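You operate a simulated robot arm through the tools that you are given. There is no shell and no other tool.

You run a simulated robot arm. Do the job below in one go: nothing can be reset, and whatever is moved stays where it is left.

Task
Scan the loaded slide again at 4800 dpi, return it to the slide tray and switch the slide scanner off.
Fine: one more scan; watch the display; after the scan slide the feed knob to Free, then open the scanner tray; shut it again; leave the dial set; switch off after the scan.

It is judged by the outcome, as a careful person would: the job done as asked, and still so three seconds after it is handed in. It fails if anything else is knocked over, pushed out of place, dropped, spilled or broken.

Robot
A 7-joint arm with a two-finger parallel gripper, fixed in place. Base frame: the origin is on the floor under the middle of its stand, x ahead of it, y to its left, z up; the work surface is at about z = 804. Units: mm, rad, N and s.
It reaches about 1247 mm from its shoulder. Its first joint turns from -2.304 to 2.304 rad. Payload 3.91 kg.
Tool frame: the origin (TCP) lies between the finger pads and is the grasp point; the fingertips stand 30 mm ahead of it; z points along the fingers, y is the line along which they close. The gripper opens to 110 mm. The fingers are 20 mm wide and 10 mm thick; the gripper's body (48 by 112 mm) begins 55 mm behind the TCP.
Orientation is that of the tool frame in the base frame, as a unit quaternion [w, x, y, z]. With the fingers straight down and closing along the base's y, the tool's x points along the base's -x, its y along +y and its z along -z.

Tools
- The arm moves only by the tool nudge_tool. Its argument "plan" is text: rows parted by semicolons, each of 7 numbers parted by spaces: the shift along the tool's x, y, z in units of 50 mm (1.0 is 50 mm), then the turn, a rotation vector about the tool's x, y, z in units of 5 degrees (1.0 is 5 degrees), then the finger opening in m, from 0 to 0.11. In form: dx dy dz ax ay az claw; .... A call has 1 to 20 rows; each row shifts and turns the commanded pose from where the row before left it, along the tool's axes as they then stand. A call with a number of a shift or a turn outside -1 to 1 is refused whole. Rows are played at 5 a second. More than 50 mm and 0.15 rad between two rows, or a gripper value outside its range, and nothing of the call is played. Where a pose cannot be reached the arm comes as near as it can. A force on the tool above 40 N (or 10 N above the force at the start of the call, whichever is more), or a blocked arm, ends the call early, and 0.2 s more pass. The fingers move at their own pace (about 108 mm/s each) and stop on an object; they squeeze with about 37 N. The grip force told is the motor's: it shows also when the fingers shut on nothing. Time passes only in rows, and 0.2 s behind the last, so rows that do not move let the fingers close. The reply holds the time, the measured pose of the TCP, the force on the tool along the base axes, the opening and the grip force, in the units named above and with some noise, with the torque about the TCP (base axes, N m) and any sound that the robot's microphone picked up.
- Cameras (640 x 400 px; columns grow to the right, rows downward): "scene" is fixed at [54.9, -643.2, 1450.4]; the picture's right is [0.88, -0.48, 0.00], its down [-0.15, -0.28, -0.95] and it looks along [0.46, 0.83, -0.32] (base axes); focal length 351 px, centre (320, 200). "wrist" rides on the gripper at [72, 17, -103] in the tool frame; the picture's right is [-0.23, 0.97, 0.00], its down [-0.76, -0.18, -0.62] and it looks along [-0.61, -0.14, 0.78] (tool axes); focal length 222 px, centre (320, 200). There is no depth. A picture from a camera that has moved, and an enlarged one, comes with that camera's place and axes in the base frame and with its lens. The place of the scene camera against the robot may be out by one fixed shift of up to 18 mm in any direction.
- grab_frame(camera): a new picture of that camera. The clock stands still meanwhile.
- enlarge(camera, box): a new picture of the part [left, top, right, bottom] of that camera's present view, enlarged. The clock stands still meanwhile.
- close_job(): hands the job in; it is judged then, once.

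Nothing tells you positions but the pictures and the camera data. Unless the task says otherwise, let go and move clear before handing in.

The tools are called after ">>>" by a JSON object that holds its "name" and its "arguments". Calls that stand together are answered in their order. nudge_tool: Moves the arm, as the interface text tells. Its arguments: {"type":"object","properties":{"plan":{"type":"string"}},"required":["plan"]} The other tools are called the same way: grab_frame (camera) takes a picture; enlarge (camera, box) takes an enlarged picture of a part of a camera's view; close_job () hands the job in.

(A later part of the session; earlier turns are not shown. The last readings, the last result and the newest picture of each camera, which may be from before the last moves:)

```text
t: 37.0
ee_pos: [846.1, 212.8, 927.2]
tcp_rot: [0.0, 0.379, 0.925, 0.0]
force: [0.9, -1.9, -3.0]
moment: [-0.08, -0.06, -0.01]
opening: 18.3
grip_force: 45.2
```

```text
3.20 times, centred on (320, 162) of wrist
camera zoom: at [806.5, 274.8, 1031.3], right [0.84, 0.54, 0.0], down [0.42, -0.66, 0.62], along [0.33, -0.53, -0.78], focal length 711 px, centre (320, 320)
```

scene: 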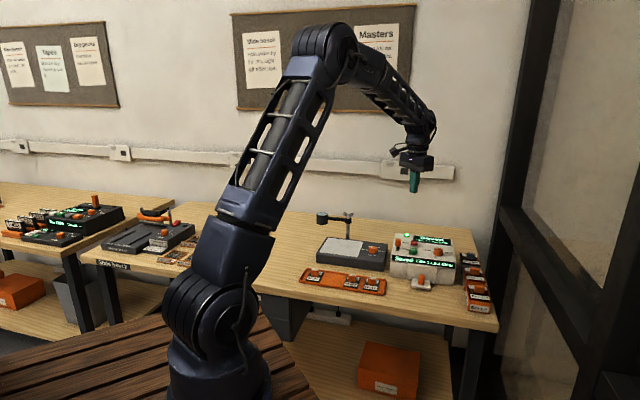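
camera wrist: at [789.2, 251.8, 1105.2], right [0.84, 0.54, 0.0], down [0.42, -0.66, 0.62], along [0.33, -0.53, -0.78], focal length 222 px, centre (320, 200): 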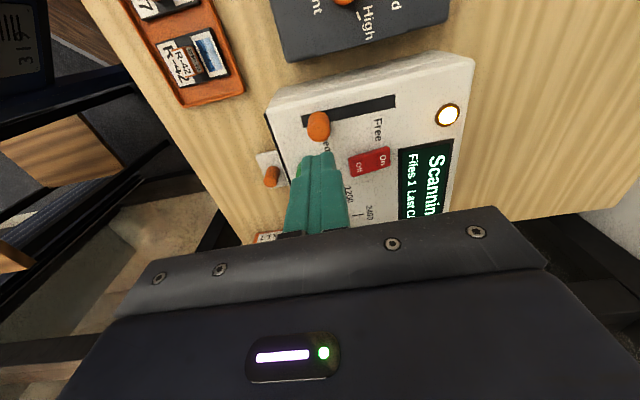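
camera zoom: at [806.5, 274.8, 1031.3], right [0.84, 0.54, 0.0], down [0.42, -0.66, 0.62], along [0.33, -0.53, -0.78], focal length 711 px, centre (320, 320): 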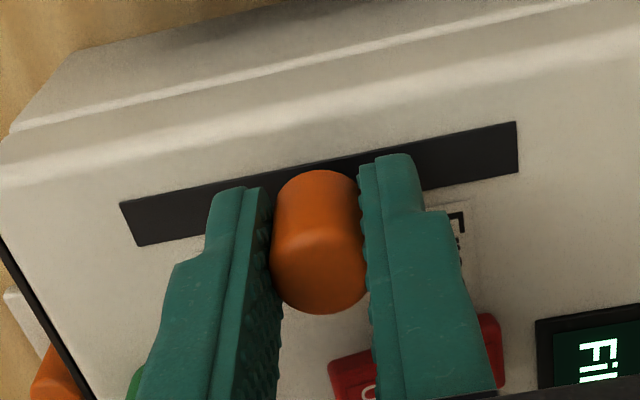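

It slides freely, and the display warns "Set to Feed" as expected mid-travel. I'll carry on towards Free.

>>> {"name": "nudge_tool", "arguments": {"plan": "0 0.12 0 0 0 0 0.012; 0 0.12 0 0 0 0 0.012; 0 0.1 0 0 0 0 0.012; 0 0.08 0 0 0 0 0.012; 0 0.06 0 0 0 0 0.012; 0 0.04 0 0 0 0 0.012; 0 0 0 0 0 0 0.012"}}

>>> {"name": "enlarge", "arguments": {"camera": "scene", "box": [360, 210, 472, 280]}}

>>> {"name": "enlarge", "arguments": {"camera": "wrist", "box": [220, 100, 420, 225]}}

```text
t: 38.6
ee_pos: [863.7, 232.8, 927.3]
tcp_rot: [-0.001, 0.38, 0.925, 0.0]
force: [0.9, -3.0, -21.7]
moment: [0.04, 0.01, 0.06]
opening: 18.6
grip_force: 44.7
```

```text
5.71 times, centred on (416, 245) of scene
camera zoom: at [54.9, -643.2, 1450.4], right [0.88, -0.48, 0.0], down [-0.15, -0.28, -0.95], along [0.46, 0.83, -0.32], focal length 2005 px, centre (-229, -57)
```

zoom: 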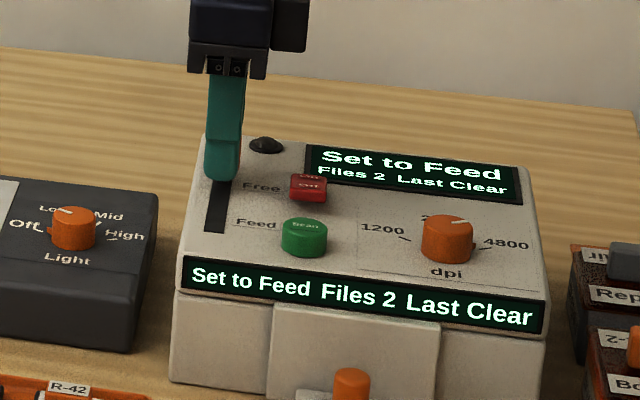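

```text
3.20 times, centred on (320, 162) of wrist
camera zoom: at [825.4, 293.5, 1031.4], right [0.84, 0.54, 0.0], down [0.42, -0.66, 0.62], along [0.33, -0.53, -0.78], focal length 711 px, centre (320, 320)
```

zoom: 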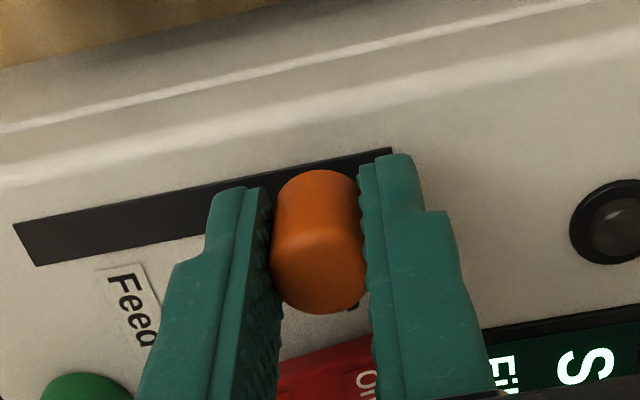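

The knob is close to the Free end, judging by the slot. I'll push on gently to the stop, easing the pull in z.

>>> {"name": "nudge_tool", "arguments": {"plan": "0 0.03 0.015 0 0 0 0.012; 0 0.03 0.01 0 0 0 0.012; 0 0 0 0 0 0 0.012"}}

>>> {"name": "enlarge", "arguments": {"camera": "wrist", "box": [220, 100, 420, 225]}}

```text
t: 39.4
ee_pos: [866.2, 232.5, 928.4]
tcp_rot: [0.001, 0.378, 0.926, 0.0]
force: [-20.6, -15.3, 3.1]
moment: [-0.12, 0.64, -0.06]
opening: 18.8
grip_force: 44.4
```

```text
3.20 times, centred on (320, 162) of wrist
camera zoom: at [826.7, 294.9, 1031.4], right [0.84, 0.54, 0.0], down [0.42, -0.66, 0.62], along [0.33, -0.53, -0.78], focal length 711 px, centre (320, 320)
```

zoom: 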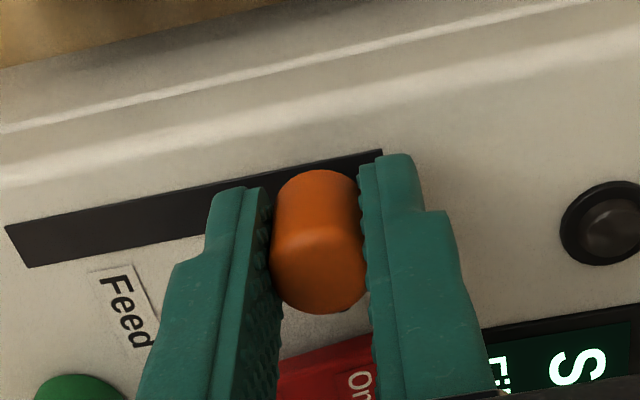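

The force along the slot shows that the knob is at its Free stop. I'll release and rise, and check that it stays put.

>>> {"name": "nudge_tool", "arguments": {"plan": "0 -0.02 0 0 0 0 0.012; 0 0 0 0 0 0 0.045; 0 0 0 0 0 0 0.045; 0 0 -0.5 0 0 0 0.045; 0 0 -0.7 0 0 0 0.045; 0 0 -0.7 0 0 0 0.045; 0 0 0 0 0 0 0.045"}}

>>> {"name": "grab_frame", "arguments": {"camera": "wrist"}}

>>> {"name": "enlarge", "arguments": {"camera": "scene", "box": [360, 210, 472, 310]}}

```text
t: 41.0
ee_pos: [864.6, 233.5, 1023.6]
tcp_rot: [0.0, 0.379, 0.926, -0.001]
force: [0.3, -0.4, -0.4]
moment: [0.03, 0.04, -0.03]
opening: 45.4
grip_force: 0.2
```

```text
taken
camera wrist: at [825.6, 295.6, 1127.5], right [0.84, 0.54, 0.0], down [0.42, -0.66, 0.62], along [0.33, -0.53, -0.78], focal length 222 px, centre (320, 200)
```

wrist: 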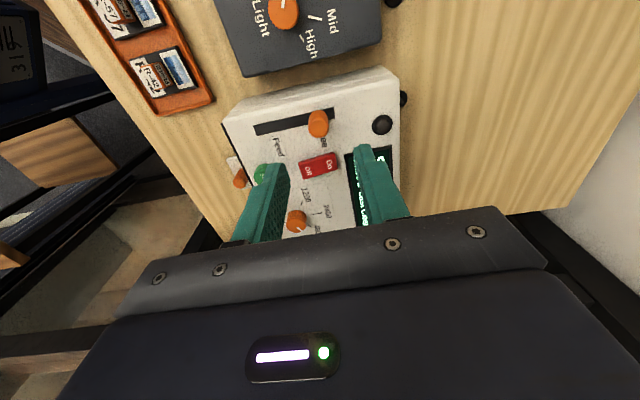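

```text
4.00 times, centred on (416, 260) of scene
camera zoom: at [54.9, -643.2, 1450.4], right [0.88, -0.48, 0.0], down [-0.15, -0.28, -0.95], along [0.46, 0.83, -0.32], focal length 1404 px, centre (-64, -40)
```

zoom: 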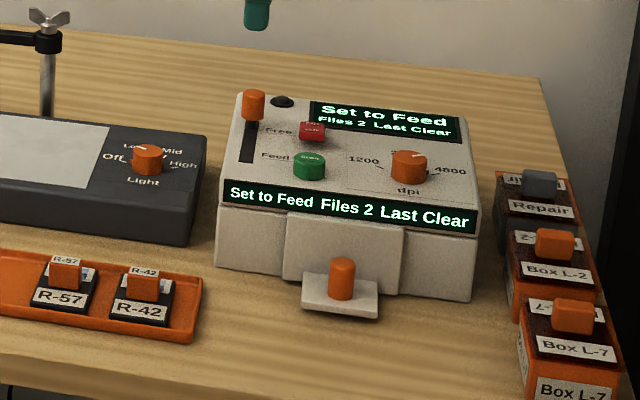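

The feed knob is at Free and the display shows "Set to Feed", as expected. Next is the scanner tray's peg at the front, near (823, 77). I'll move above it, clear of everything.

>>> {"name": "nudge_tool", "arguments": {"plan": "-0.405 -0.716 0 0 0 0 0.0; -0.405 -0.716 0 0 0 0 0.0; -0.405 -0.716 0 0 0 0 0.0; -0.405 -0.716 0 0 0 0 0.0; 0 0 0 0 0 0 0.0; 0 0 0 0 0 -1 0.0; 0 0 0 0 0 -1 0.0; 0 0 0 0 0 -1 0.0; 0 0 0 0 0 -1 0.0; 0 0 0 0 0 -1 0.0; 0 0 0 0 0 -1 0.0; 0 0 0 0 0 -1 0.0; 0 0 0 0 0 -1 0.0; 0 0 0 0 0 -1 0.0; 0 0 0 0 0 -1 0.0; 0 0 0 0 0 -1 0.0; 0 0 0 0 0 -1 0.0; 0 0 0 0 0 -1 0.0; 0 0 0 0 0 -1 0.0"}}

>>> {"name": "nudge_tool", "arguments": {"plan": "0 0 0 0 0 -1 0.0; 0 0 0 0 0 -1 0.0; 0 0 0 0 0 -1 0.0; 0 0 0 0 0 -1 0.0; 0 0 0 0 0 0 0.0; 0 0 0 0 0 0 0.0"}}

>>> {"name": "grab_frame", "arguments": {"camera": "wrist"}}

>>> {"name": "enlarge", "arguments": {"camera": "wrist", "box": [220, 50, 420, 175]}}

```text
t: 45.0
ee_pos: [823.0, 73.7, 1022.5]
tcp_rot: [-0.001, -0.222, 0.975, 0.0]
force: [0.9, 0.0, 0.1]
moment: [-0.02, -0.03, 0.0]
opening: 0.1
grip_force: 37.3
```

```text
t: 46.4
ee_pos: [822.8, 74.1, 1022.4]
tcp_rot: [0.0, -0.387, 0.922, 0.0]
force: [0.1, 0.1, -0.7]
moment: [-0.02, 0.0, -0.04]
opening: 0.1
grip_force: 37.0
```

```text
taken
camera wrist: at [760.1, 33.3, 1125.8], right [-0.54, 0.84, 0.0], down [0.66, 0.42, 0.62], along [0.53, 0.33, -0.78], focal length 222 px, centre (320, 200)
```

wrist: 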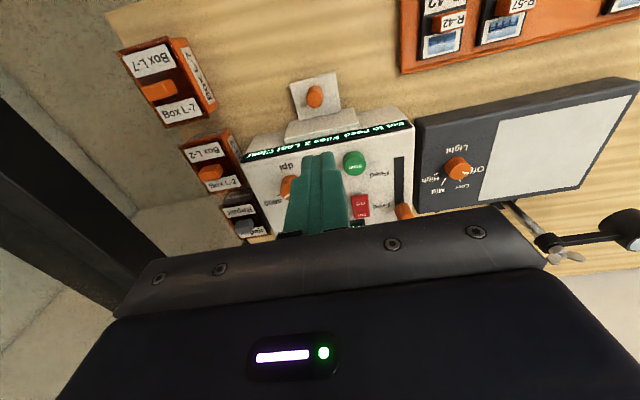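

```text
3.20 times, centred on (320, 112) of wrist
camera zoom: at [760.1, 33.3, 1125.8], right [-0.54, 0.84, 0.0], down [0.66, 0.42, 0.62], along [0.53, 0.33, -0.78], focal length 711 px, centre (320, 480)
```

zoom: 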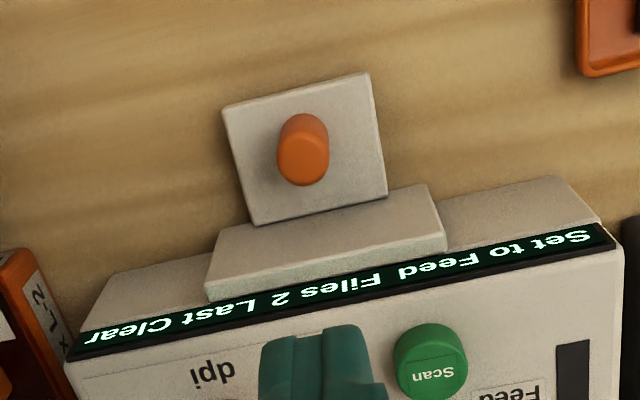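

The peg is at about (824.7, 66.2), from the plate at z≈810 up to z≈846. I'll centre on it with the fingers open and descend partway to check.

>>> {"name": "nudge_tool", "arguments": {"plan": "0.065 -0.122 0 0 0 0 0.05; 0 0 0.7 0 0 0 0.05; 0 0 0.7 0 0 0 0.05; 0 0 0.7 0 0 0 0.05; 0 0 0.6 0 0 0 0.05; 0 0 0 0 0 0 0.05; 0 0 0 0 0 0 0.05"}}

>>> {"name": "grab_frame", "arguments": {"camera": "wrist"}}

>>> {"name": "enlarge", "arguments": {"camera": "scene", "box": [360, 210, 472, 310]}}

```text
t: 48.0
ee_pos: [825.9, 68.3, 888.4]
tcp_rot: [0.0, -0.387, 0.922, 0.001]
force: [0.4, 0.1, -0.2]
moment: [-0.01, 0.0, -0.04]
opening: 50.0
grip_force: 0.0
```

```text
taken
camera wrist: at [763.5, 27.1, 992.5], right [-0.54, 0.84, 0.0], down [0.66, 0.42, 0.62], along [0.53, 0.33, -0.78], focal length 222 px, centre (320, 200)
```

wrist: 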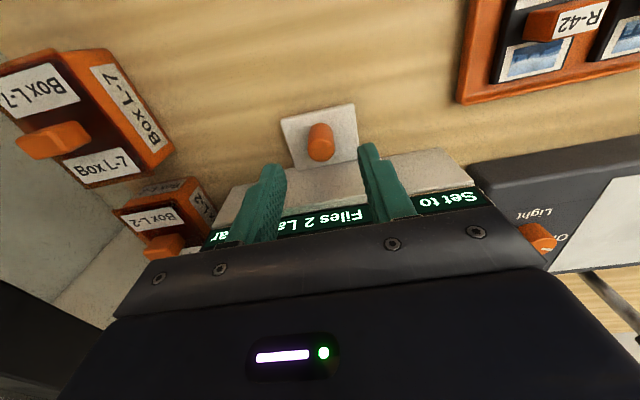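

```text
4.00 times, centred on (416, 260) of scene
camera zoom: at [54.9, -643.2, 1450.4], right [0.88, -0.48, 0.0], down [-0.15, -0.28, -0.95], along [0.46, 0.83, -0.32], focal length 1404 px, centre (-64, -40)
```

zoom: 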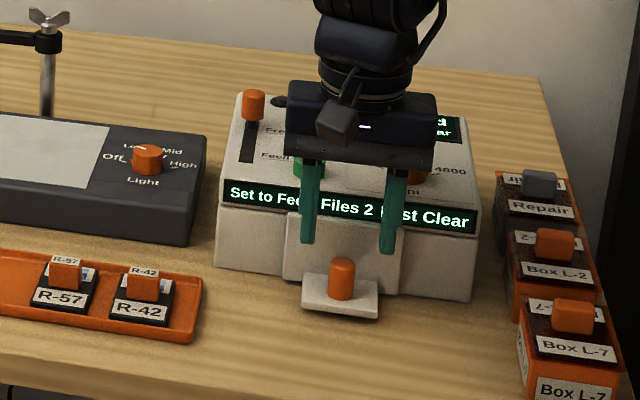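

The peg lies between the fingers. I'll go down the rest of the way to grip height (fingertips about 6 mm above the plate).

>>> {"name": "nudge_tool", "arguments": {"plan": "0.04 0.01 0.4 0 0 0 0.05; 0 0 0.3 0 0 0 0.05; 0 0 0.14 0 0 0 0.05; 0 0 0 0 0 0 0.05; 0 0 0 0 0 0 0.05"}}

>>> {"name": "enlarge", "arguments": {"camera": "wrist", "box": [220, 80, 420, 205]}}

>>> {"name": "enlarge", "arguments": {"camera": "scene", "box": [380, 240, 476, 300]}}

```text
t: 49.2
ee_pos: [824.7, 64.0, 846.6]
tcp_rot: [0.0, -0.387, 0.922, 0.0]
force: [-0.5, -0.6, 1.3]
moment: [0.0, 0.0, -0.01]
opening: 50.1
grip_force: 0.0
```

```text
3.20 times, centred on (320, 142) of wrist
camera zoom: at [761.4, 24.9, 949.8], right [-0.54, 0.84, 0.0], down [0.66, 0.42, 0.62], along [0.53, 0.33, -0.78], focal length 711 px, centre (320, 384)
```

zoom: 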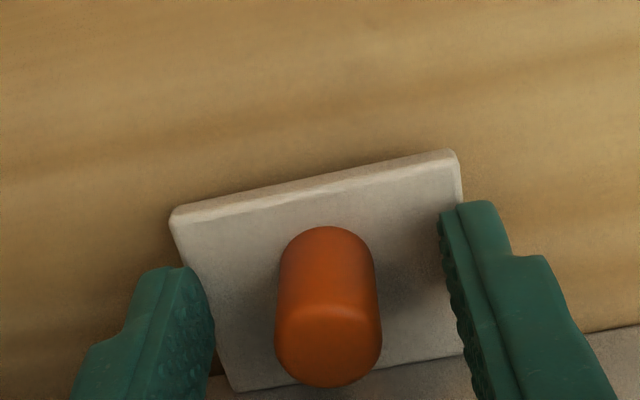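

```text
6.67 times, centred on (428, 270) of scene
camera zoom: at [54.9, -643.2, 1450.4], right [0.88, -0.48, 0.0], down [-0.15, -0.28, -0.95], along [0.46, 0.83, -0.32], focal length 2339 px, centre (-400, -267)
```

zoom: 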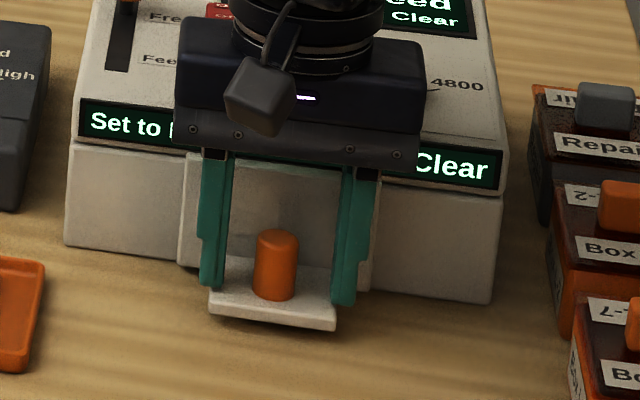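

The fingers are on either side of the peg just above the plate. I'll close on the peg.

>>> {"name": "nudge_tool", "arguments": {"plan": "0 0 0 0 0 0 0.03; 0 0 0 0 0 0 0.012; 0 0 0 0 0 0 0.012; 0 0 0 0 0 0 0.012"}}

```text
t: 50.2
ee_pos: [823.4, 65.2, 846.4]
tcp_rot: [0.0, -0.387, 0.922, 0.0]
force: [-13.3, 10.3, 2.7]
moment: [0.2, 0.21, 0.01]
opening: 19.1
grip_force: 44.6
```

Gripped at 19 mm, with some side load that I'll relieve by shifting 1.5 mm. Then I'll pull the tray out straight along its axis.

>>> {"name": "nudge_tool", "arguments": {"plan": "0 0.03 0 0 0 0 0.012; 0.06 0 0 0 0 0 0.012; 0.1 0 0 0 0 0 0.012; 0.14 0 0 0 0 0 0.012; 0.14 0 0 0 0 0 0.012; 0.14 0 0 0 0 0 0.012; 0 0 0 0 0 0 0.012"}}

>>> {"name": "enlarge", "arguments": {"camera": "scene", "box": [360, 230, 472, 310]}}

>>> {"name": "grab_frame", "arguments": {"camera": "wrist"}}

```text
t: 51.8
ee_pos: [802.9, 46.1, 846.3]
tcp_rot: [0.0, -0.387, 0.922, -0.001]
force: [2.2, -3.7, 11.0]
moment: [-0.3, 0.03, 0.05]
opening: 19.6
grip_force: 45.0
```

```text
5.00 times, centred on (416, 270) of scene
camera zoom: at [54.9, -643.2, 1450.4], right [0.88, -0.48, 0.0], down [-0.15, -0.28, -0.95], along [0.46, 0.83, -0.32], focal length 1754 px, centre (-160, -150)
```

zoom: 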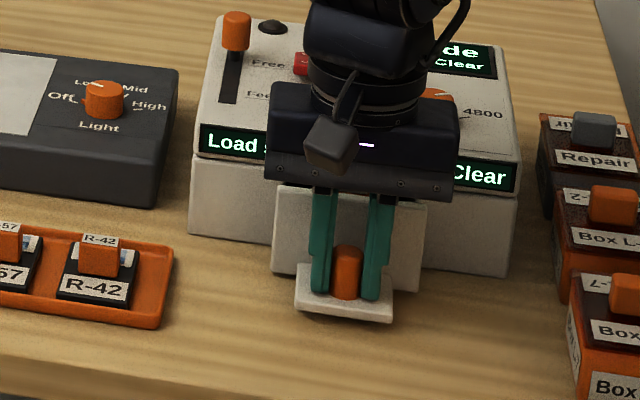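

```text
taken
camera wrist: at [739.6, 5.2, 949.7], right [-0.53, 0.84, 0.0], down [0.66, 0.42, 0.62], along [0.53, 0.33, -0.78], focal length 222 px, centre (320, 200)
```

wrist: 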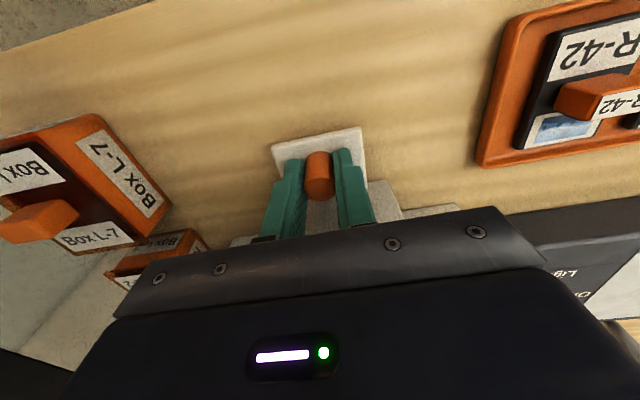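

The tray is sliding out, and the display now starts "Load ...". I'll keep pulling.

>>> {"name": "nudge_tool", "arguments": {"plan": "0.15 0 0 0 0 0 0.012; 0.15 0 0 0 0 0 0.012; 0.15 0 0 0 0 0 0.012; 0.15 0 0 0 0 0 0.012; 0.15 0 0 0 0 0 0.012; 0 0 0 0 0 0 0.012"}}

>>> {"name": "enlarge", "arguments": {"camera": "scene", "box": [360, 230, 472, 310]}}

```text
t: 53.0
ee_pos: [777.9, 20.8, 845.9]
tcp_rot: [0.001, -0.386, 0.922, 0.0]
force: [-3.2, 2.5, 8.7]
moment: [0.06, 0.49, -0.04]
opening: 19.2
grip_force: 45.1
stopped in row 5: the force on the tool passed its limit at 42 N (the readings are from after the stop); the commanded pose is now the measured one
```

```text
5.00 times, centred on (416, 270) of scene
camera zoom: at [54.9, -643.2, 1450.4], right [0.88, -0.48, 0.0], down [-0.15, -0.28, -0.95], along [0.46, 0.83, -0.32], focal length 1754 px, centre (-160, -150)
```

zoom: 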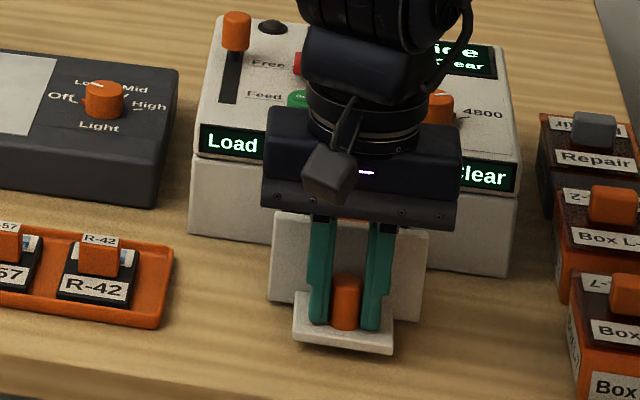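

The tray reached its end stop, so it is fully open (about 65 mm). I'll release the peg and rise to look inside.

>>> {"name": "nudge_tool", "arguments": {"plan": "0 0 0 0 0 0 0.05; 0 0 0 0 0 0 0.05; 0 0 -0.5 0 0 0 0.05; 0 0 -0.8 0 0 0 0.05; 0 0 -0.8 0 0 0 0.05; 0 0 -0.8 0 0 0 0.05; 0 0 0 0 0 0 0.0; 0 0 0 0 0 0 0.0"}}

>>> {"name": "grab_frame", "arguments": {"camera": "wrist"}}

>>> {"name": "enlarge", "arguments": {"camera": "wrist", "box": [220, 50, 420, 175]}}

>>> {"name": "enlarge", "arguments": {"camera": "scene", "box": [360, 230, 472, 310]}}

```text
t: 54.8
ee_pos: [776.2, 22.3, 993.3]
tcp_rot: [0.001, -0.387, 0.922, 0.0]
force: [-0.8, 0.0, 0.0]
moment: [0.02, -0.03, 0.0]
opening: 0.0
grip_force: 37.1
```

```text
taken
camera wrist: at [713.0, -18.6, 1096.8], right [-0.53, 0.84, 0.0], down [0.66, 0.42, 0.62], along [0.53, 0.33, -0.78], focal length 222 px, centre (320, 200)
```

wrist: 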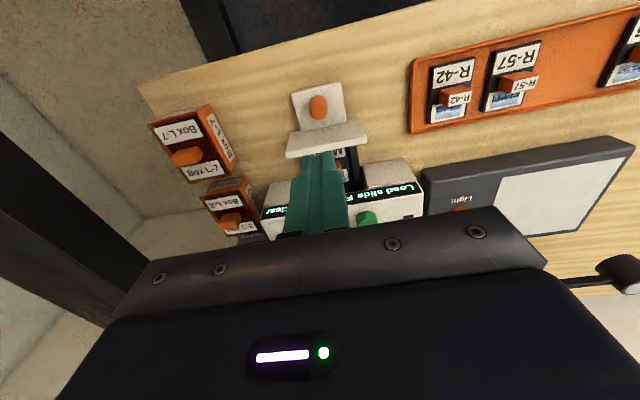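

```text
3.20 times, centred on (320, 112) of wrist
camera zoom: at [713.0, -18.6, 1096.8], right [-0.53, 0.84, 0.0], down [0.66, 0.42, 0.62], along [0.53, 0.33, -0.78], focal length 711 px, centre (320, 480)
```

zoom: 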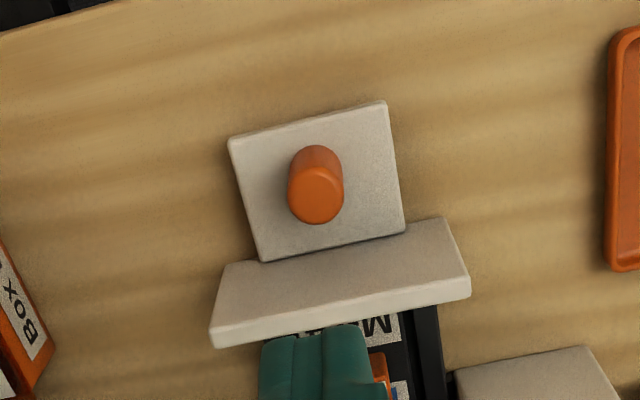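

```text
5.00 times, centred on (416, 270) of scene
camera zoom: at [54.9, -643.2, 1450.4], right [0.88, -0.48, 0.0], down [-0.15, -0.28, -0.95], along [0.46, 0.83, -0.32], focal length 1754 px, centre (-160, -150)
```

zoom: 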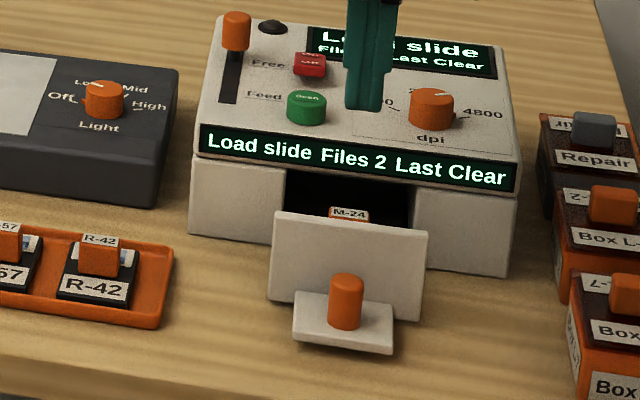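

The tray is open and the slide inside is M-24, so the free place in the slide tray is for it. I'll move above the slide to see it and its tab well.

>>> {"name": "nudge_tool", "arguments": {"plan": "-0.62 0 0 0 0 0 0.0; -0.62 0 0 0 0 0 0.0; 0 0 0 0 0 0 0.0; 0 0 0 0 0 0 0.0"}}

>>> {"name": "grab_frame", "arguments": {"camera": "wrist"}}

>>> {"name": "enlarge", "arguments": {"camera": "wrist", "box": [220, 50, 420, 175]}}

>>> {"name": "enlarge", "arguments": {"camera": "wrist", "box": [400, 0, 640, 150]}}

```text
t: 55.8
ee_pos: [820.7, 65.6, 991.8]
tcp_rot: [0.001, -0.386, 0.923, 0.001]
force: [0.3, 0.6, 0.0]
moment: [0.01, 0.0, 0.01]
opening: 0.0
grip_force: 37.3
```

```text
taken
camera wrist: at [757.8, 24.6, 1095.2], right [-0.53, 0.84, 0.0], down [0.66, 0.42, 0.62], along [0.53, 0.33, -0.78], focal length 222 px, centre (320, 200)
```

wrist: 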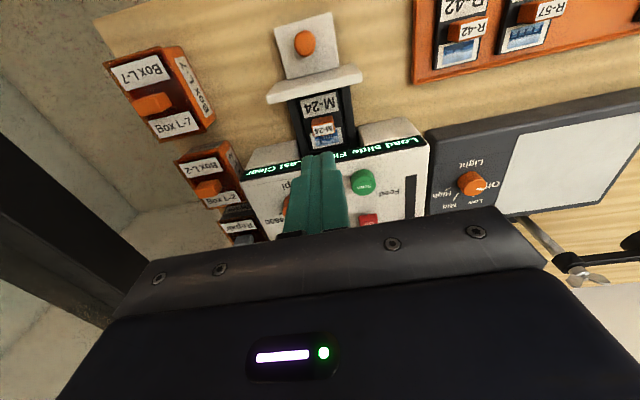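

```text
3.20 times, centred on (320, 112) of wrist
camera zoom: at [757.8, 24.6, 1095.2], right [-0.53, 0.84, 0.0], down [0.66, 0.42, 0.62], along [0.53, 0.33, -0.78], focal length 711 px, centre (320, 480)
```

zoom: 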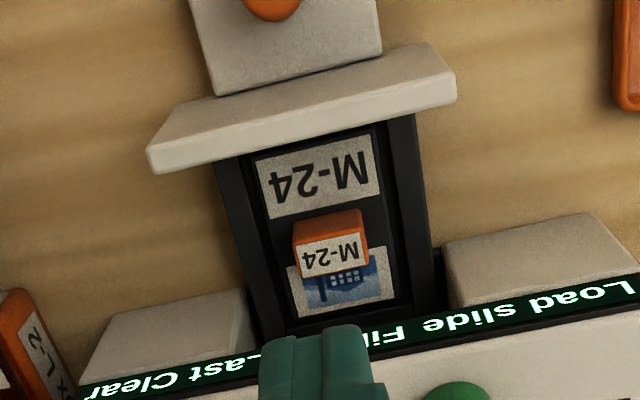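

```text
2.67 times, centred on (520, 75) of wrist
camera zoom: at [757.8, 24.6, 1095.2], right [-0.53, 0.84, 0.0], down [0.66, 0.42, 0.62], along [0.53, 0.33, -0.78], focal length 592 px, centre (-213, 533)
```

zoom: 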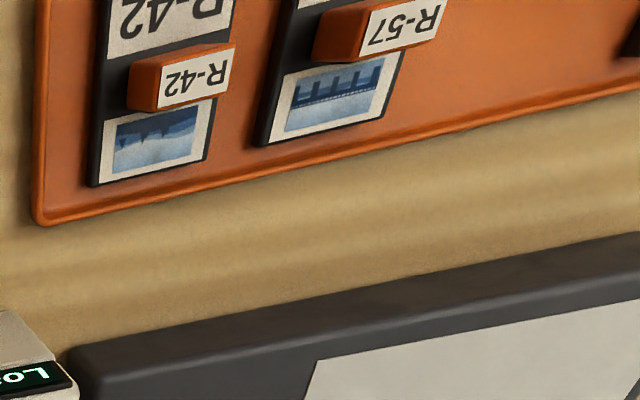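

Slide M-24 lies in the open tray with its tab upright. I need to know whether its rear edge clears the scanner's front lip, so I'll place the wrist camera almost straight above that edge.

>>> {"name": "nudge_tool", "arguments": {"plan": "-0.694 -0.137 0 0 0 0 0.0; -0.694 -0.137 0 0 0 0 0.0; -0.694 -0.137 0 0 0 0 0.0; 0 0 0 0 0 0 0.0; 0 0 0 0 0 0 0.0"}}

>>> {"name": "grab_frame", "arguments": {"camera": "wrist"}}

>>> {"name": "enlarge", "arguments": {"camera": "wrist", "box": [240, 0, 400, 100]}}

>>> {"name": "enlarge", "arguments": {"camera": "scene", "box": [405, 255, 453, 285]}}

```text
t: 57.0
ee_pos: [908.0, 126.0, 991.1]
tcp_rot: [0.002, -0.387, 0.922, -0.001]
force: [-0.1, 1.2, -0.5]
moment: [-0.01, 0.0, 0.01]
opening: 0.0
grip_force: 36.7
```

```text
taken
camera wrist: at [844.7, 84.4, 1094.5], right [-0.53, 0.84, 0.0], down [0.66, 0.42, 0.62], along [0.53, 0.33, -0.78], focal length 222 px, centre (320, 200)
```

wrist: 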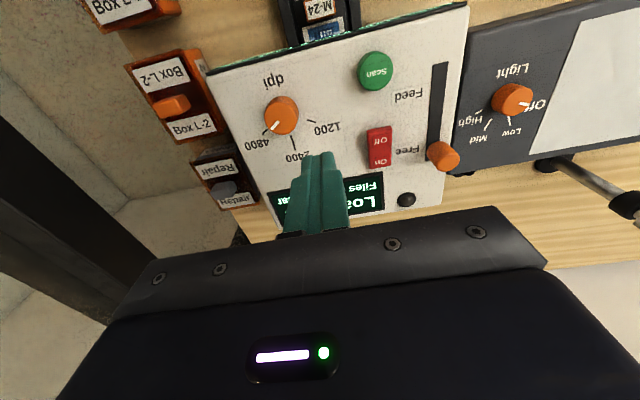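

```text
4.00 times, centred on (320, 50) of wrist
camera zoom: at [844.7, 84.4, 1094.5], right [-0.53, 0.84, 0.0], down [0.66, 0.42, 0.62], along [0.53, 0.33, -0.78], focal length 888 px, centre (320, 800)
```

zoom: 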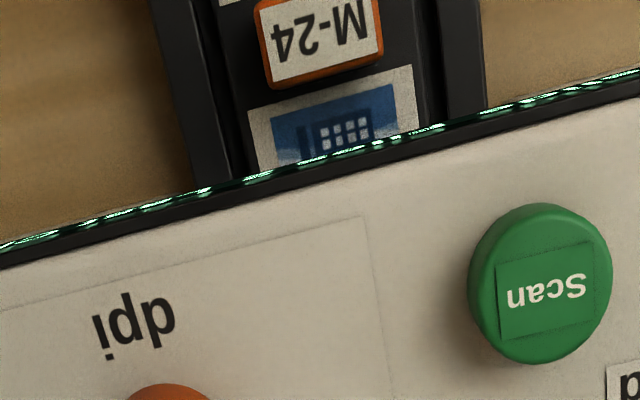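

```text
13.33 times, centred on (429, 270) of scene
camera zoom: at [54.9, -643.2, 1450.4], right [0.88, -0.48, 0.0], down [-0.15, -0.28, -0.95], along [0.46, 0.83, -0.32], focal length 4678 px, centre (-1133, -733)
```

zoom: 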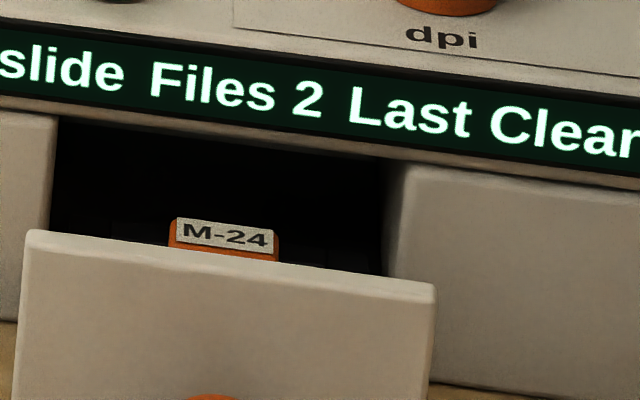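

From above, the rear part of the slide still seems to lie a little under the scanner's front lip. I'll re-grip the peg and check gently whether the tray opens any further.

>>> {"name": "nudge_tool", "arguments": {"plan": "0.83 0.0975 0 0 0 0 0.05; 0.83 0.0975 0 0 0 0 0.05; 0.83 0.0975 0 0 0 0 0.05; 0.83 0.0975 0 0 0 0 0.05; 0 0 0 0 0 0 0.05; 0 0 0.7 0 0 0 0.05; 0 0 0.7 0 0 0 0.05; 0 0 0.6 0 0 0 0.05; 0 0 0 0 0 0 0.05"}}

>>> {"name": "enlarge", "arguments": {"camera": "wrist", "box": [220, 80, 420, 205]}}

```text
t: 59.0
ee_pos: [777.0, 18.8, 889.9]
tcp_rot: [0.002, -0.388, 0.922, 0.0]
force: [0.1, -0.1, 1.1]
moment: [-0.01, -0.01, 0.0]
opening: 50.3
grip_force: 0.2
```

```text
3.20 times, centred on (320, 142) of wrist
camera zoom: at [714.5, -21.6, 992.4], right [-0.53, 0.84, 0.0], down [0.66, 0.42, 0.62], along [0.53, 0.33, -0.78], focal length 711 px, centre (320, 384)
```

zoom: 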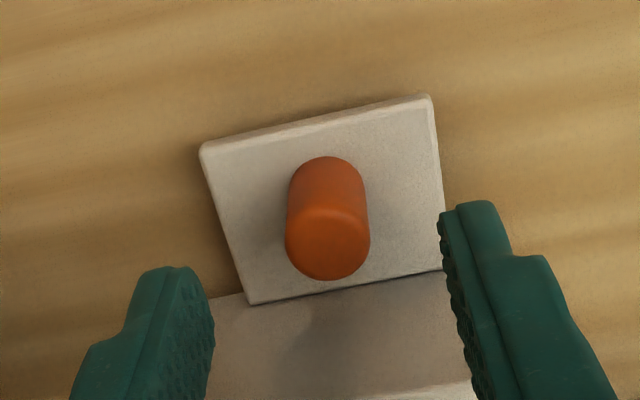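

The peg is centred. I'll descend, grip and pull gently in 2 mm steps.

>>> {"name": "nudge_tool", "arguments": {"plan": "0 0.01 0.45 0 0 0 0.05; 0 0.01 0.4 0 0 0 0.05; 0 0 0 0 0 0 0.05; 0 0 0 0 0 0 0.03; 0 0 0 0 0 0 0.012; 0 0 0 0 0 0 0.012; 0 0 0 0 0 0 0.012"}}

>>> {"name": "nudge_tool", "arguments": {"plan": "0.03 0 0 0 0 0 0.012; 0.03 0 0 0 0 0 0.012; 0.03 0 0 0 0 0 0.012; 0 0 0 0 0 0 0.012"}}

```text
t: 60.6
ee_pos: [776.8, 21.1, 846.8]
tcp_rot: [0.001, -0.387, 0.922, 0.001]
force: [-6.2, 6.1, -2.5]
moment: [0.19, 0.12, 0.05]
opening: 19.0
grip_force: 45.3
```

```text
t: 61.6
ee_pos: [774.3, 18.6, 846.5]
tcp_rot: [0.0, -0.387, 0.922, 0.0]
force: [-7.2, 6.2, -16.7]
moment: [0.01, 0.23, 0.01]
opening: 19.0
grip_force: 44.9
```

It moved another 3.5 mm with no resistance along the pull, so the tray was not fully open. I'll keep pulling gently.

>>> {"name": "nudge_tool", "arguments": {"plan": "0.05 0.01 0.01 0 0 0 0.012; 0.05 0 0.01 0 0 0 0.012; 0.05 0 0 0 0 0 0.012; 0.05 0 0 0 0 0 0.012; 0 0 0 0 0 0 0.012"}}

>>> {"name": "enlarge", "arguments": {"camera": "scene", "box": [360, 230, 472, 310]}}

```text
t: 62.8
ee_pos: [768.4, 11.6, 846.7]
tcp_rot: [0.001, -0.387, 0.922, 0.0]
force: [-0.5, 0.3, -11.8]
moment: [0.09, 0.02, 0.0]
opening: 19.0
grip_force: 44.9
```

```text
5.00 times, centred on (416, 270) of scene
camera zoom: at [54.9, -643.2, 1450.4], right [0.88, -0.48, 0.0], down [-0.15, -0.28, -0.95], along [0.46, 0.83, -0.32], focal length 1754 px, centre (-160, -150)
```

zoom: 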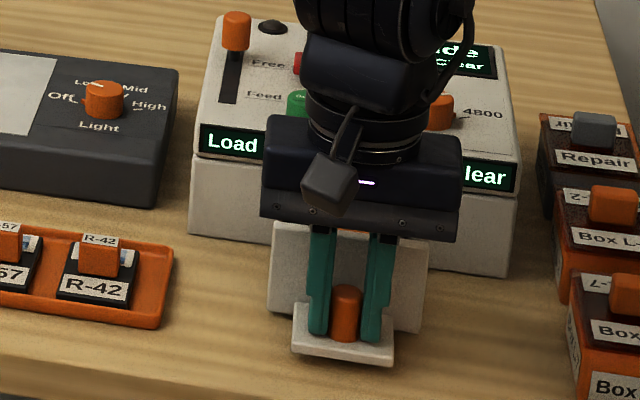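

The tray follows freely. I'll go on another 12 mm in small steps, watching for the real stop.

>>> {"name": "nudge_tool", "arguments": {"plan": "0.05 0 0 0 0 0 0.012; 0.05 0 0 0 0 0 0.012; 0.05 0 0 0 0 0 0.012; 0.05 0 0 0 0 0 0.012; 0.04 0 0 0 0 0 0.012; 0 0 0 0 0 0 0.012"}}

>>> {"name": "enlarge", "arguments": {"camera": "scene", "box": [360, 230, 472, 310]}}

```text
t: 64.2
ee_pos: [760.4, 2.1, 846.0]
tcp_rot: [0.0, -0.388, 0.922, -0.001]
force: [-7.8, 7.9, -15.0]
moment: [0.2, 0.15, 0.05]
opening: 19.1
grip_force: 44.5
```

```text
5.00 times, centred on (416, 270) of scene
camera zoom: at [54.9, -643.2, 1450.4], right [0.88, -0.48, 0.0], down [-0.15, -0.28, -0.95], along [0.46, 0.83, -0.32], focal length 1754 px, centre (-160, -150)
```

zoom: 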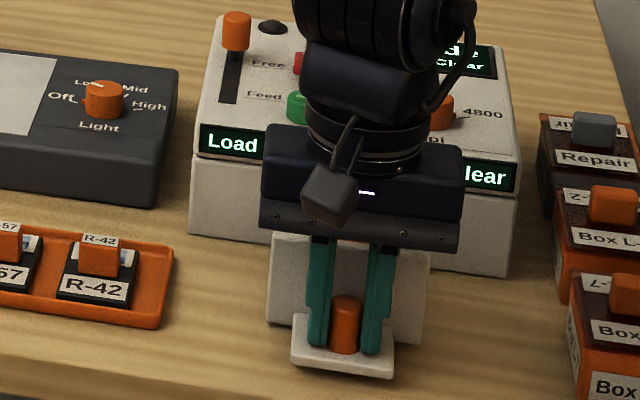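

The tray is now about 89 mm out. A few more gentle millimetres will show where it stops.

>>> {"name": "nudge_tool", "arguments": {"plan": "0.04 0 0 0 0 0 0.012; 0.04 0 0 0 0 0 0.012; 0.04 0 0 0 0 0 0.012; 0.04 0 0 0 0 0 0.012; 0 0 0 0 0 0 0.012"}}

```text
t: 65.1
ee_pos: [756.0, 0.7, 847.7]
tcp_rot: [0.004, -0.388, 0.922, 0.001]
force: [10.7, 4.0, -17.0]
moment: [0.34, -0.33, 0.02]
opening: 19.0
grip_force: 45.7
stopped in row 4: the force on the tool passed its limit at 42 N (the readings are from after the stop); the commanded pose is now the measured one
```

It now resists along the pull, so this looks like the true end stop (about 93 mm out). I'll release, rise and look again.

>>> {"name": "nudge_tool", "arguments": {"plan": "-0.03 0 0 0 0 0 0.012; 0 0 0 0 0 0 0.05; 0 0 0 0 0 0 0.05; 0 0 -0.5 0 0 0 0.05; 0 0 -0.8 0 0 0 0.05; 0 0 -0.8 0 0 0 0.05; 0 0 -0.8 0 0 0 0.05; 0 0 0 0 0 0 0.0; -0.7 0 0 0 0 0 0.0; -0.7 0 0 0 0 0 0.0; -0.1 0 0 0 0 0 0.0; 0 0 0 0 0 0 0.0; 0 0 0 0 0 0 0"}}

>>> {"name": "grab_frame", "arguments": {"camera": "wrist"}}

>>> {"name": "enlarge", "arguments": {"camera": "wrist", "box": [220, 40, 420, 165]}}

>>> {"name": "enlarge", "arguments": {"camera": "scene", "box": [360, 230, 472, 310]}}

```text
t: 67.9
ee_pos: [807.6, 54.7, 993.1]
tcp_rot: [0.004, -0.387, 0.922, 0.0]
force: [1.0, -0.4, 0.2]
moment: [0.0, 0.0, 0.03]
opening: 0.0
grip_force: 37.3
```

```text
taken
camera wrist: at [745.3, 13.3, 1095.6], right [-0.54, 0.84, 0.0], down [0.66, 0.42, 0.63], along [0.53, 0.34, -0.78], focal length 222 px, centre (320, 200)
```

wrist: 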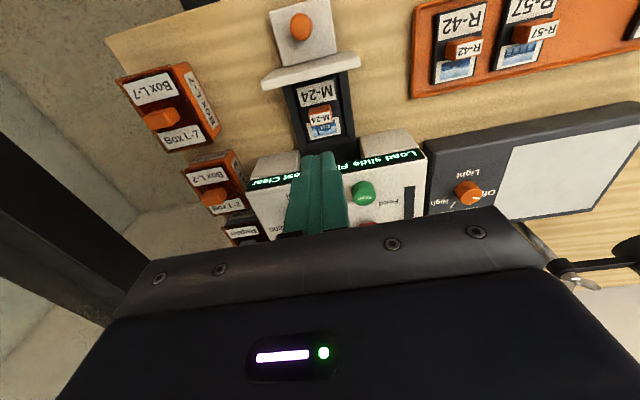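

```text
3.20 times, centred on (320, 102) of wrist
camera zoom: at [745.3, 13.3, 1095.6], right [-0.54, 0.84, 0.0], down [0.66, 0.42, 0.63], along [0.53, 0.34, -0.78], focal length 711 px, centre (320, 512)
```

zoom: 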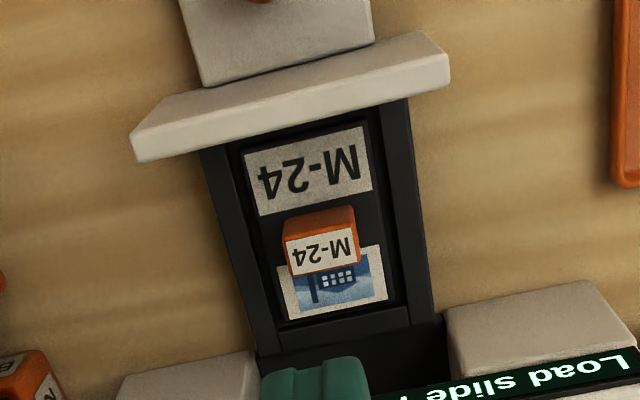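

```text
5.00 times, centred on (416, 270) of scene
camera zoom: at [54.9, -643.2, 1450.4], right [0.88, -0.48, 0.0], down [-0.15, -0.28, -0.95], along [0.46, 0.83, -0.32], focal length 1754 px, centre (-160, -150)
```

zoom: 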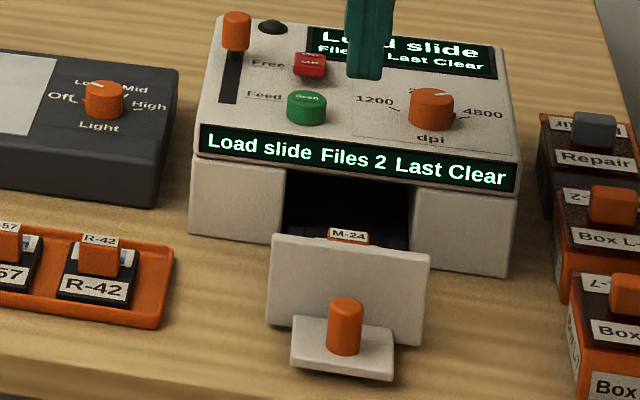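

The tray is fully open now: the whole slide M-24 and the back wall of its pocket are visible in front of the scanner. I'll centre over the tab with the fingers slightly open and come down partway.

>>> {"name": "nudge_tool", "arguments": {"plan": "-0.175 -0.03 0 0 0 0 0.036; 0 0 0.6 0 0 0 0.036; 0 0 0.6 0 0 0 0.036; 0 0 0.6 0 0 0 0.036; 0 0 0 0 0 0 0.036; 0 0 0 0 0 0 0.036"}}

>>> {"name": "grab_frame", "arguments": {"camera": "wrist"}}

>>> {"name": "enlarge", "arguments": {"camera": "wrist", "box": [220, 80, 420, 205]}}

>>> {"name": "enlarge", "arguments": {"camera": "scene", "box": [380, 240, 476, 300]}}

```text
t: 69.3
ee_pos: [815.7, 60.4, 902.8]
tcp_rot: [0.005, -0.388, 0.922, -0.001]
force: [-0.3, -0.6, -0.6]
moment: [-0.02, -0.03, 0.03]
opening: 36.2
grip_force: 0.1
```

```text
taken
camera wrist: at [752.4, 19.3, 1006.9], right [-0.54, 0.84, 0.0], down [0.66, 0.42, 0.63], along [0.53, 0.34, -0.78], focal length 222 px, centre (320, 200)
```

wrist: 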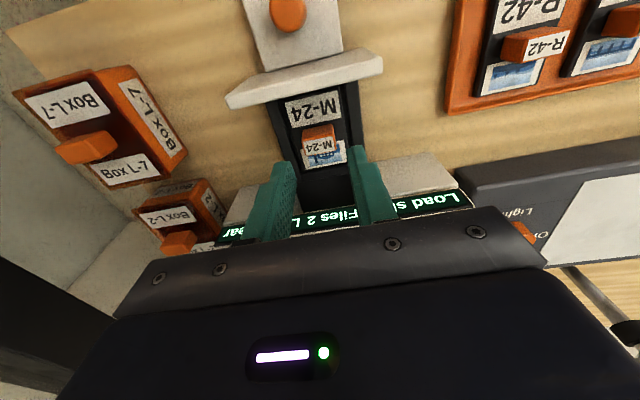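

```text
3.20 times, centred on (320, 142) of wrist
camera zoom: at [752.4, 19.3, 1006.9], right [-0.54, 0.84, 0.0], down [0.66, 0.42, 0.63], along [0.53, 0.34, -0.78], focal length 711 px, centre (320, 384)
```

zoom: 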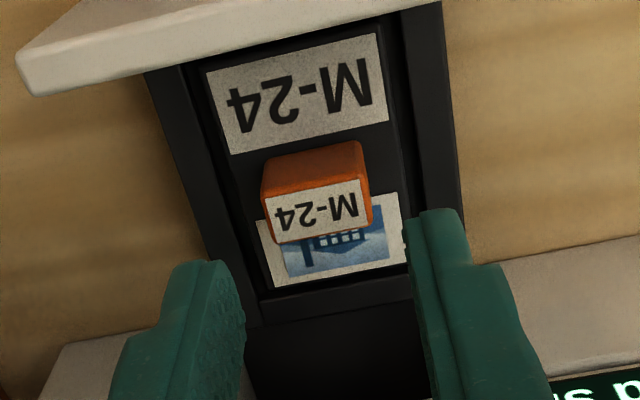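

```text
6.67 times, centred on (428, 270) of scene
camera zoom: at [54.9, -643.2, 1450.4], right [0.88, -0.48, 0.0], down [-0.15, -0.28, -0.95], along [0.46, 0.83, -0.32], focal length 2339 px, centre (-400, -267)
```

zoom: 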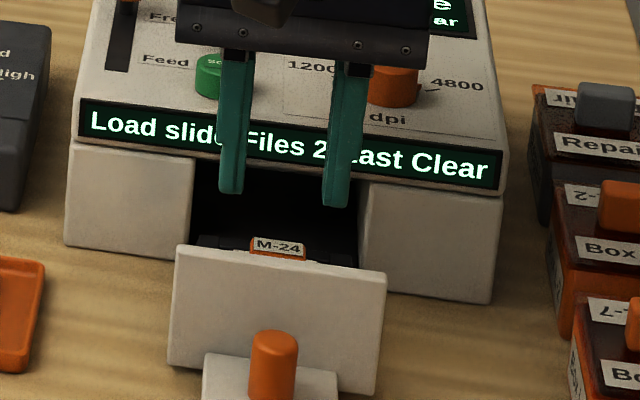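

The tab (top at z≈846, near (816, 59)) is centred between the open fingers. I'll level out a small tilt and lower to grip height, fingertips just above the slide.

>>> {"name": "nudge_tool", "arguments": {"plan": "0 0 0.3 -0.066 0.097 0 0.036; 0 0 0.3 0 0 0 0.036; 0 0 0.2 0 0 0 0.036; 0 0 0 0 0 0 0.036; 0 0 0 0 0 0 0.036"}}

>>> {"name": "enlarge", "arguments": {"camera": "wrist", "box": [220, 80, 420, 205]}}

>>> {"name": "enlarge", "arguments": {"camera": "scene", "box": [380, 240, 476, 300]}}

```text
t: 70.5
ee_pos: [816.6, 58.4, 863.9]
tcp_rot: [-0.002, -0.387, 0.922, 0.002]
force: [-0.4, -0.1, 0.2]
moment: [0.02, -0.01, -0.02]
opening: 36.2
grip_force: 0.0
```

```text
3.20 times, centred on (320, 142) of wrist
camera zoom: at [754.4, 18.0, 967.5], right [-0.54, 0.84, 0.0], down [0.66, 0.42, 0.62], along [0.52, 0.33, -0.78], focal length 711 px, centre (320, 384)
```

zoom: 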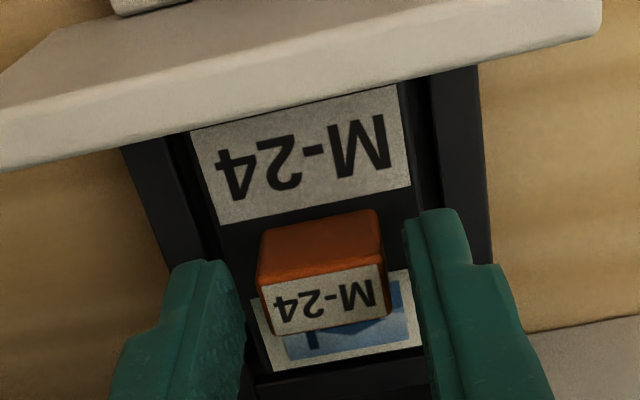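

```text
6.67 times, centred on (428, 270) of scene
camera zoom: at [54.9, -643.2, 1450.4], right [0.88, -0.48, 0.0], down [-0.15, -0.28, -0.95], along [0.46, 0.83, -0.32], focal length 2339 px, centre (-400, -267)
```

zoom: 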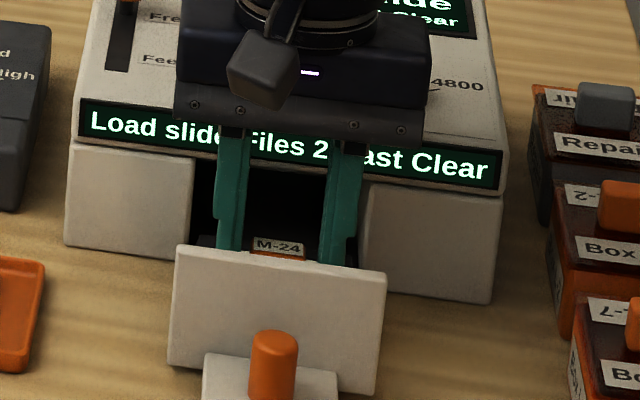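

The fingers straddle the tab with room on both sides. I'll close on the tab.

>>> {"name": "nudge_tool", "arguments": {"plan": "0 0 0.02 0 0 0 0.036; 0 0 0 0 0 0 0.028; 0 0 0 0 0 0 0.015; 0 0 0 0 0 0 0.015; 0 0 0 0 0 0 0.015"}}

>>> {"name": "enlarge", "arguments": {"camera": "wrist", "box": [220, 80, 420, 205]}}

```text
t: 71.7
ee_pos: [816.8, 59.4, 863.3]
tcp_rot: [-0.002, -0.388, 0.922, 0.001]
force: [-0.9, 0.3, 0.9]
moment: [-0.01, -0.01, -0.01]
opening: 24.7
grip_force: 36.9
```

```text
3.20 times, centred on (320, 142) of wrist
camera zoom: at [754.4, 18.2, 966.8], right [-0.54, 0.84, 0.0], down [0.66, 0.42, 0.62], along [0.52, 0.33, -0.78], focal length 711 px, centre (320, 384)
```

zoom: 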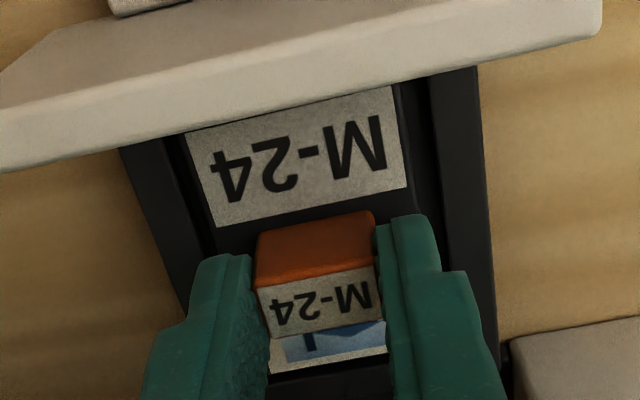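

The tab is held at 24.7 mm. I'll lift straight up, slowly at first.

>>> {"name": "nudge_tool", "arguments": {"plan": "0 0 -0.06 0 0 0 0.015; 0 0 -0.1 0 0 0 0.015; 0 0 -0.15 0 0 0 0.015; 0 0 -0.2 0 0 0 0.015; 0 0 -0.2 0 0 0 0.015; 0 0 0 0 0 0 0.015"}}

>>> {"name": "grab_frame", "arguments": {"camera": "wrist"}}

>>> {"name": "enlarge", "arguments": {"camera": "scene", "box": [380, 230, 476, 290]}}

```text
t: 73.1
ee_pos: [816.6, 60.4, 897.5]
tcp_rot: [-0.002, -0.387, 0.922, 0.001]
force: [0.6, 0.9, -1.0]
moment: [0.0, -0.02, 0.0]
opening: 24.8
grip_force: 36.5
```

```text
taken
camera wrist: at [754.3, 18.8, 1000.8], right [-0.54, 0.84, 0.0], down [0.66, 0.42, 0.62], along [0.52, 0.33, -0.78], focal length 222 px, centre (320, 200)
```

wrist: 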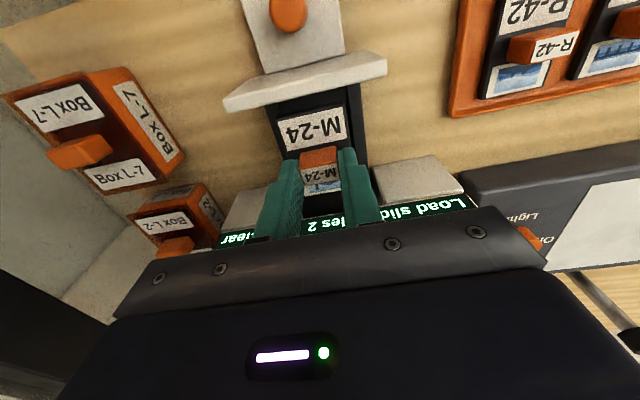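

```text
6.67 times, centred on (428, 260) of scene
camera zoom: at [54.9, -643.2, 1450.4], right [0.88, -0.48, 0.0], down [-0.15, -0.28, -0.95], along [0.46, 0.83, -0.32], focal length 2339 px, centre (-400, -200)
```

zoom: 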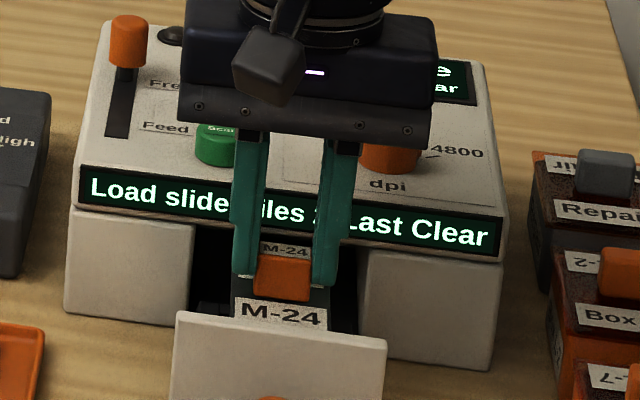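

The slide came cleanly out of the tray. I'll lift it higher and carry it over towards the slide tray, well above everything.

>>> {"name": "nudge_tool", "arguments": {"plan": "0 0 -0.4 0 0 0 0.015; 0 0 -0.5 0 0 0 0.015; 0 0 -0.6 0 0 0 0.015; 0 0 -0.5 0 0 0 0.015; 0 0 0 0 0 0 0.015"}}

>>> {"name": "grab_frame", "arguments": {"camera": "wrist"}}

>>> {"name": "grab_frame", "arguments": {"camera": "scene"}}

```text
t: 74.3
ee_pos: [820.2, 59.7, 998.8]
tcp_rot: [-0.002, -0.388, 0.922, 0.002]
force: [0.1, -0.3, 0.4]
moment: [-0.03, 0.0, 0.0]
opening: 24.4
grip_force: 36.9
```

```text
taken
camera wrist: at [756.5, 18.4, 1102.1], right [-0.54, 0.84, 0.0], down [0.66, 0.42, 0.62], along [0.52, 0.33, -0.78], focal length 222 px, centre (320, 200)
```

wrist: 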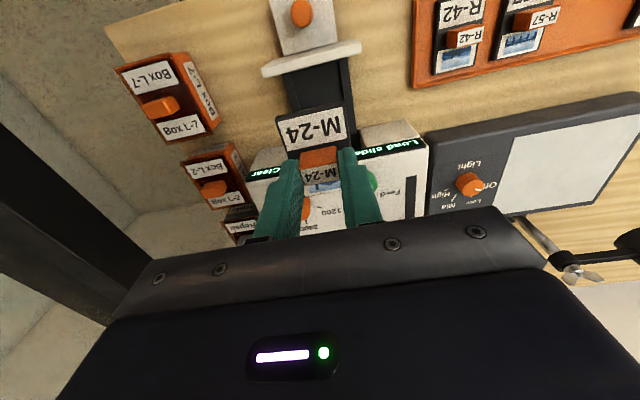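

```text
taken
```

scene: 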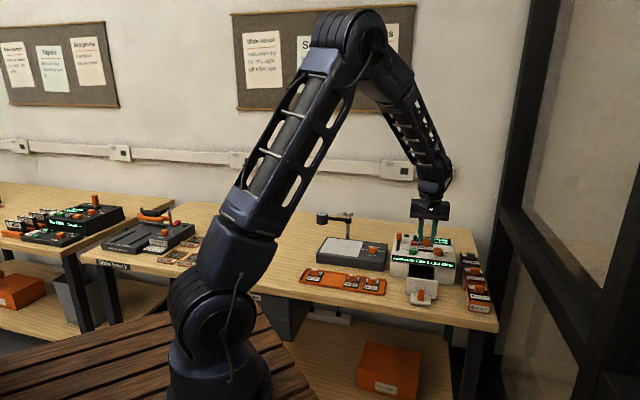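

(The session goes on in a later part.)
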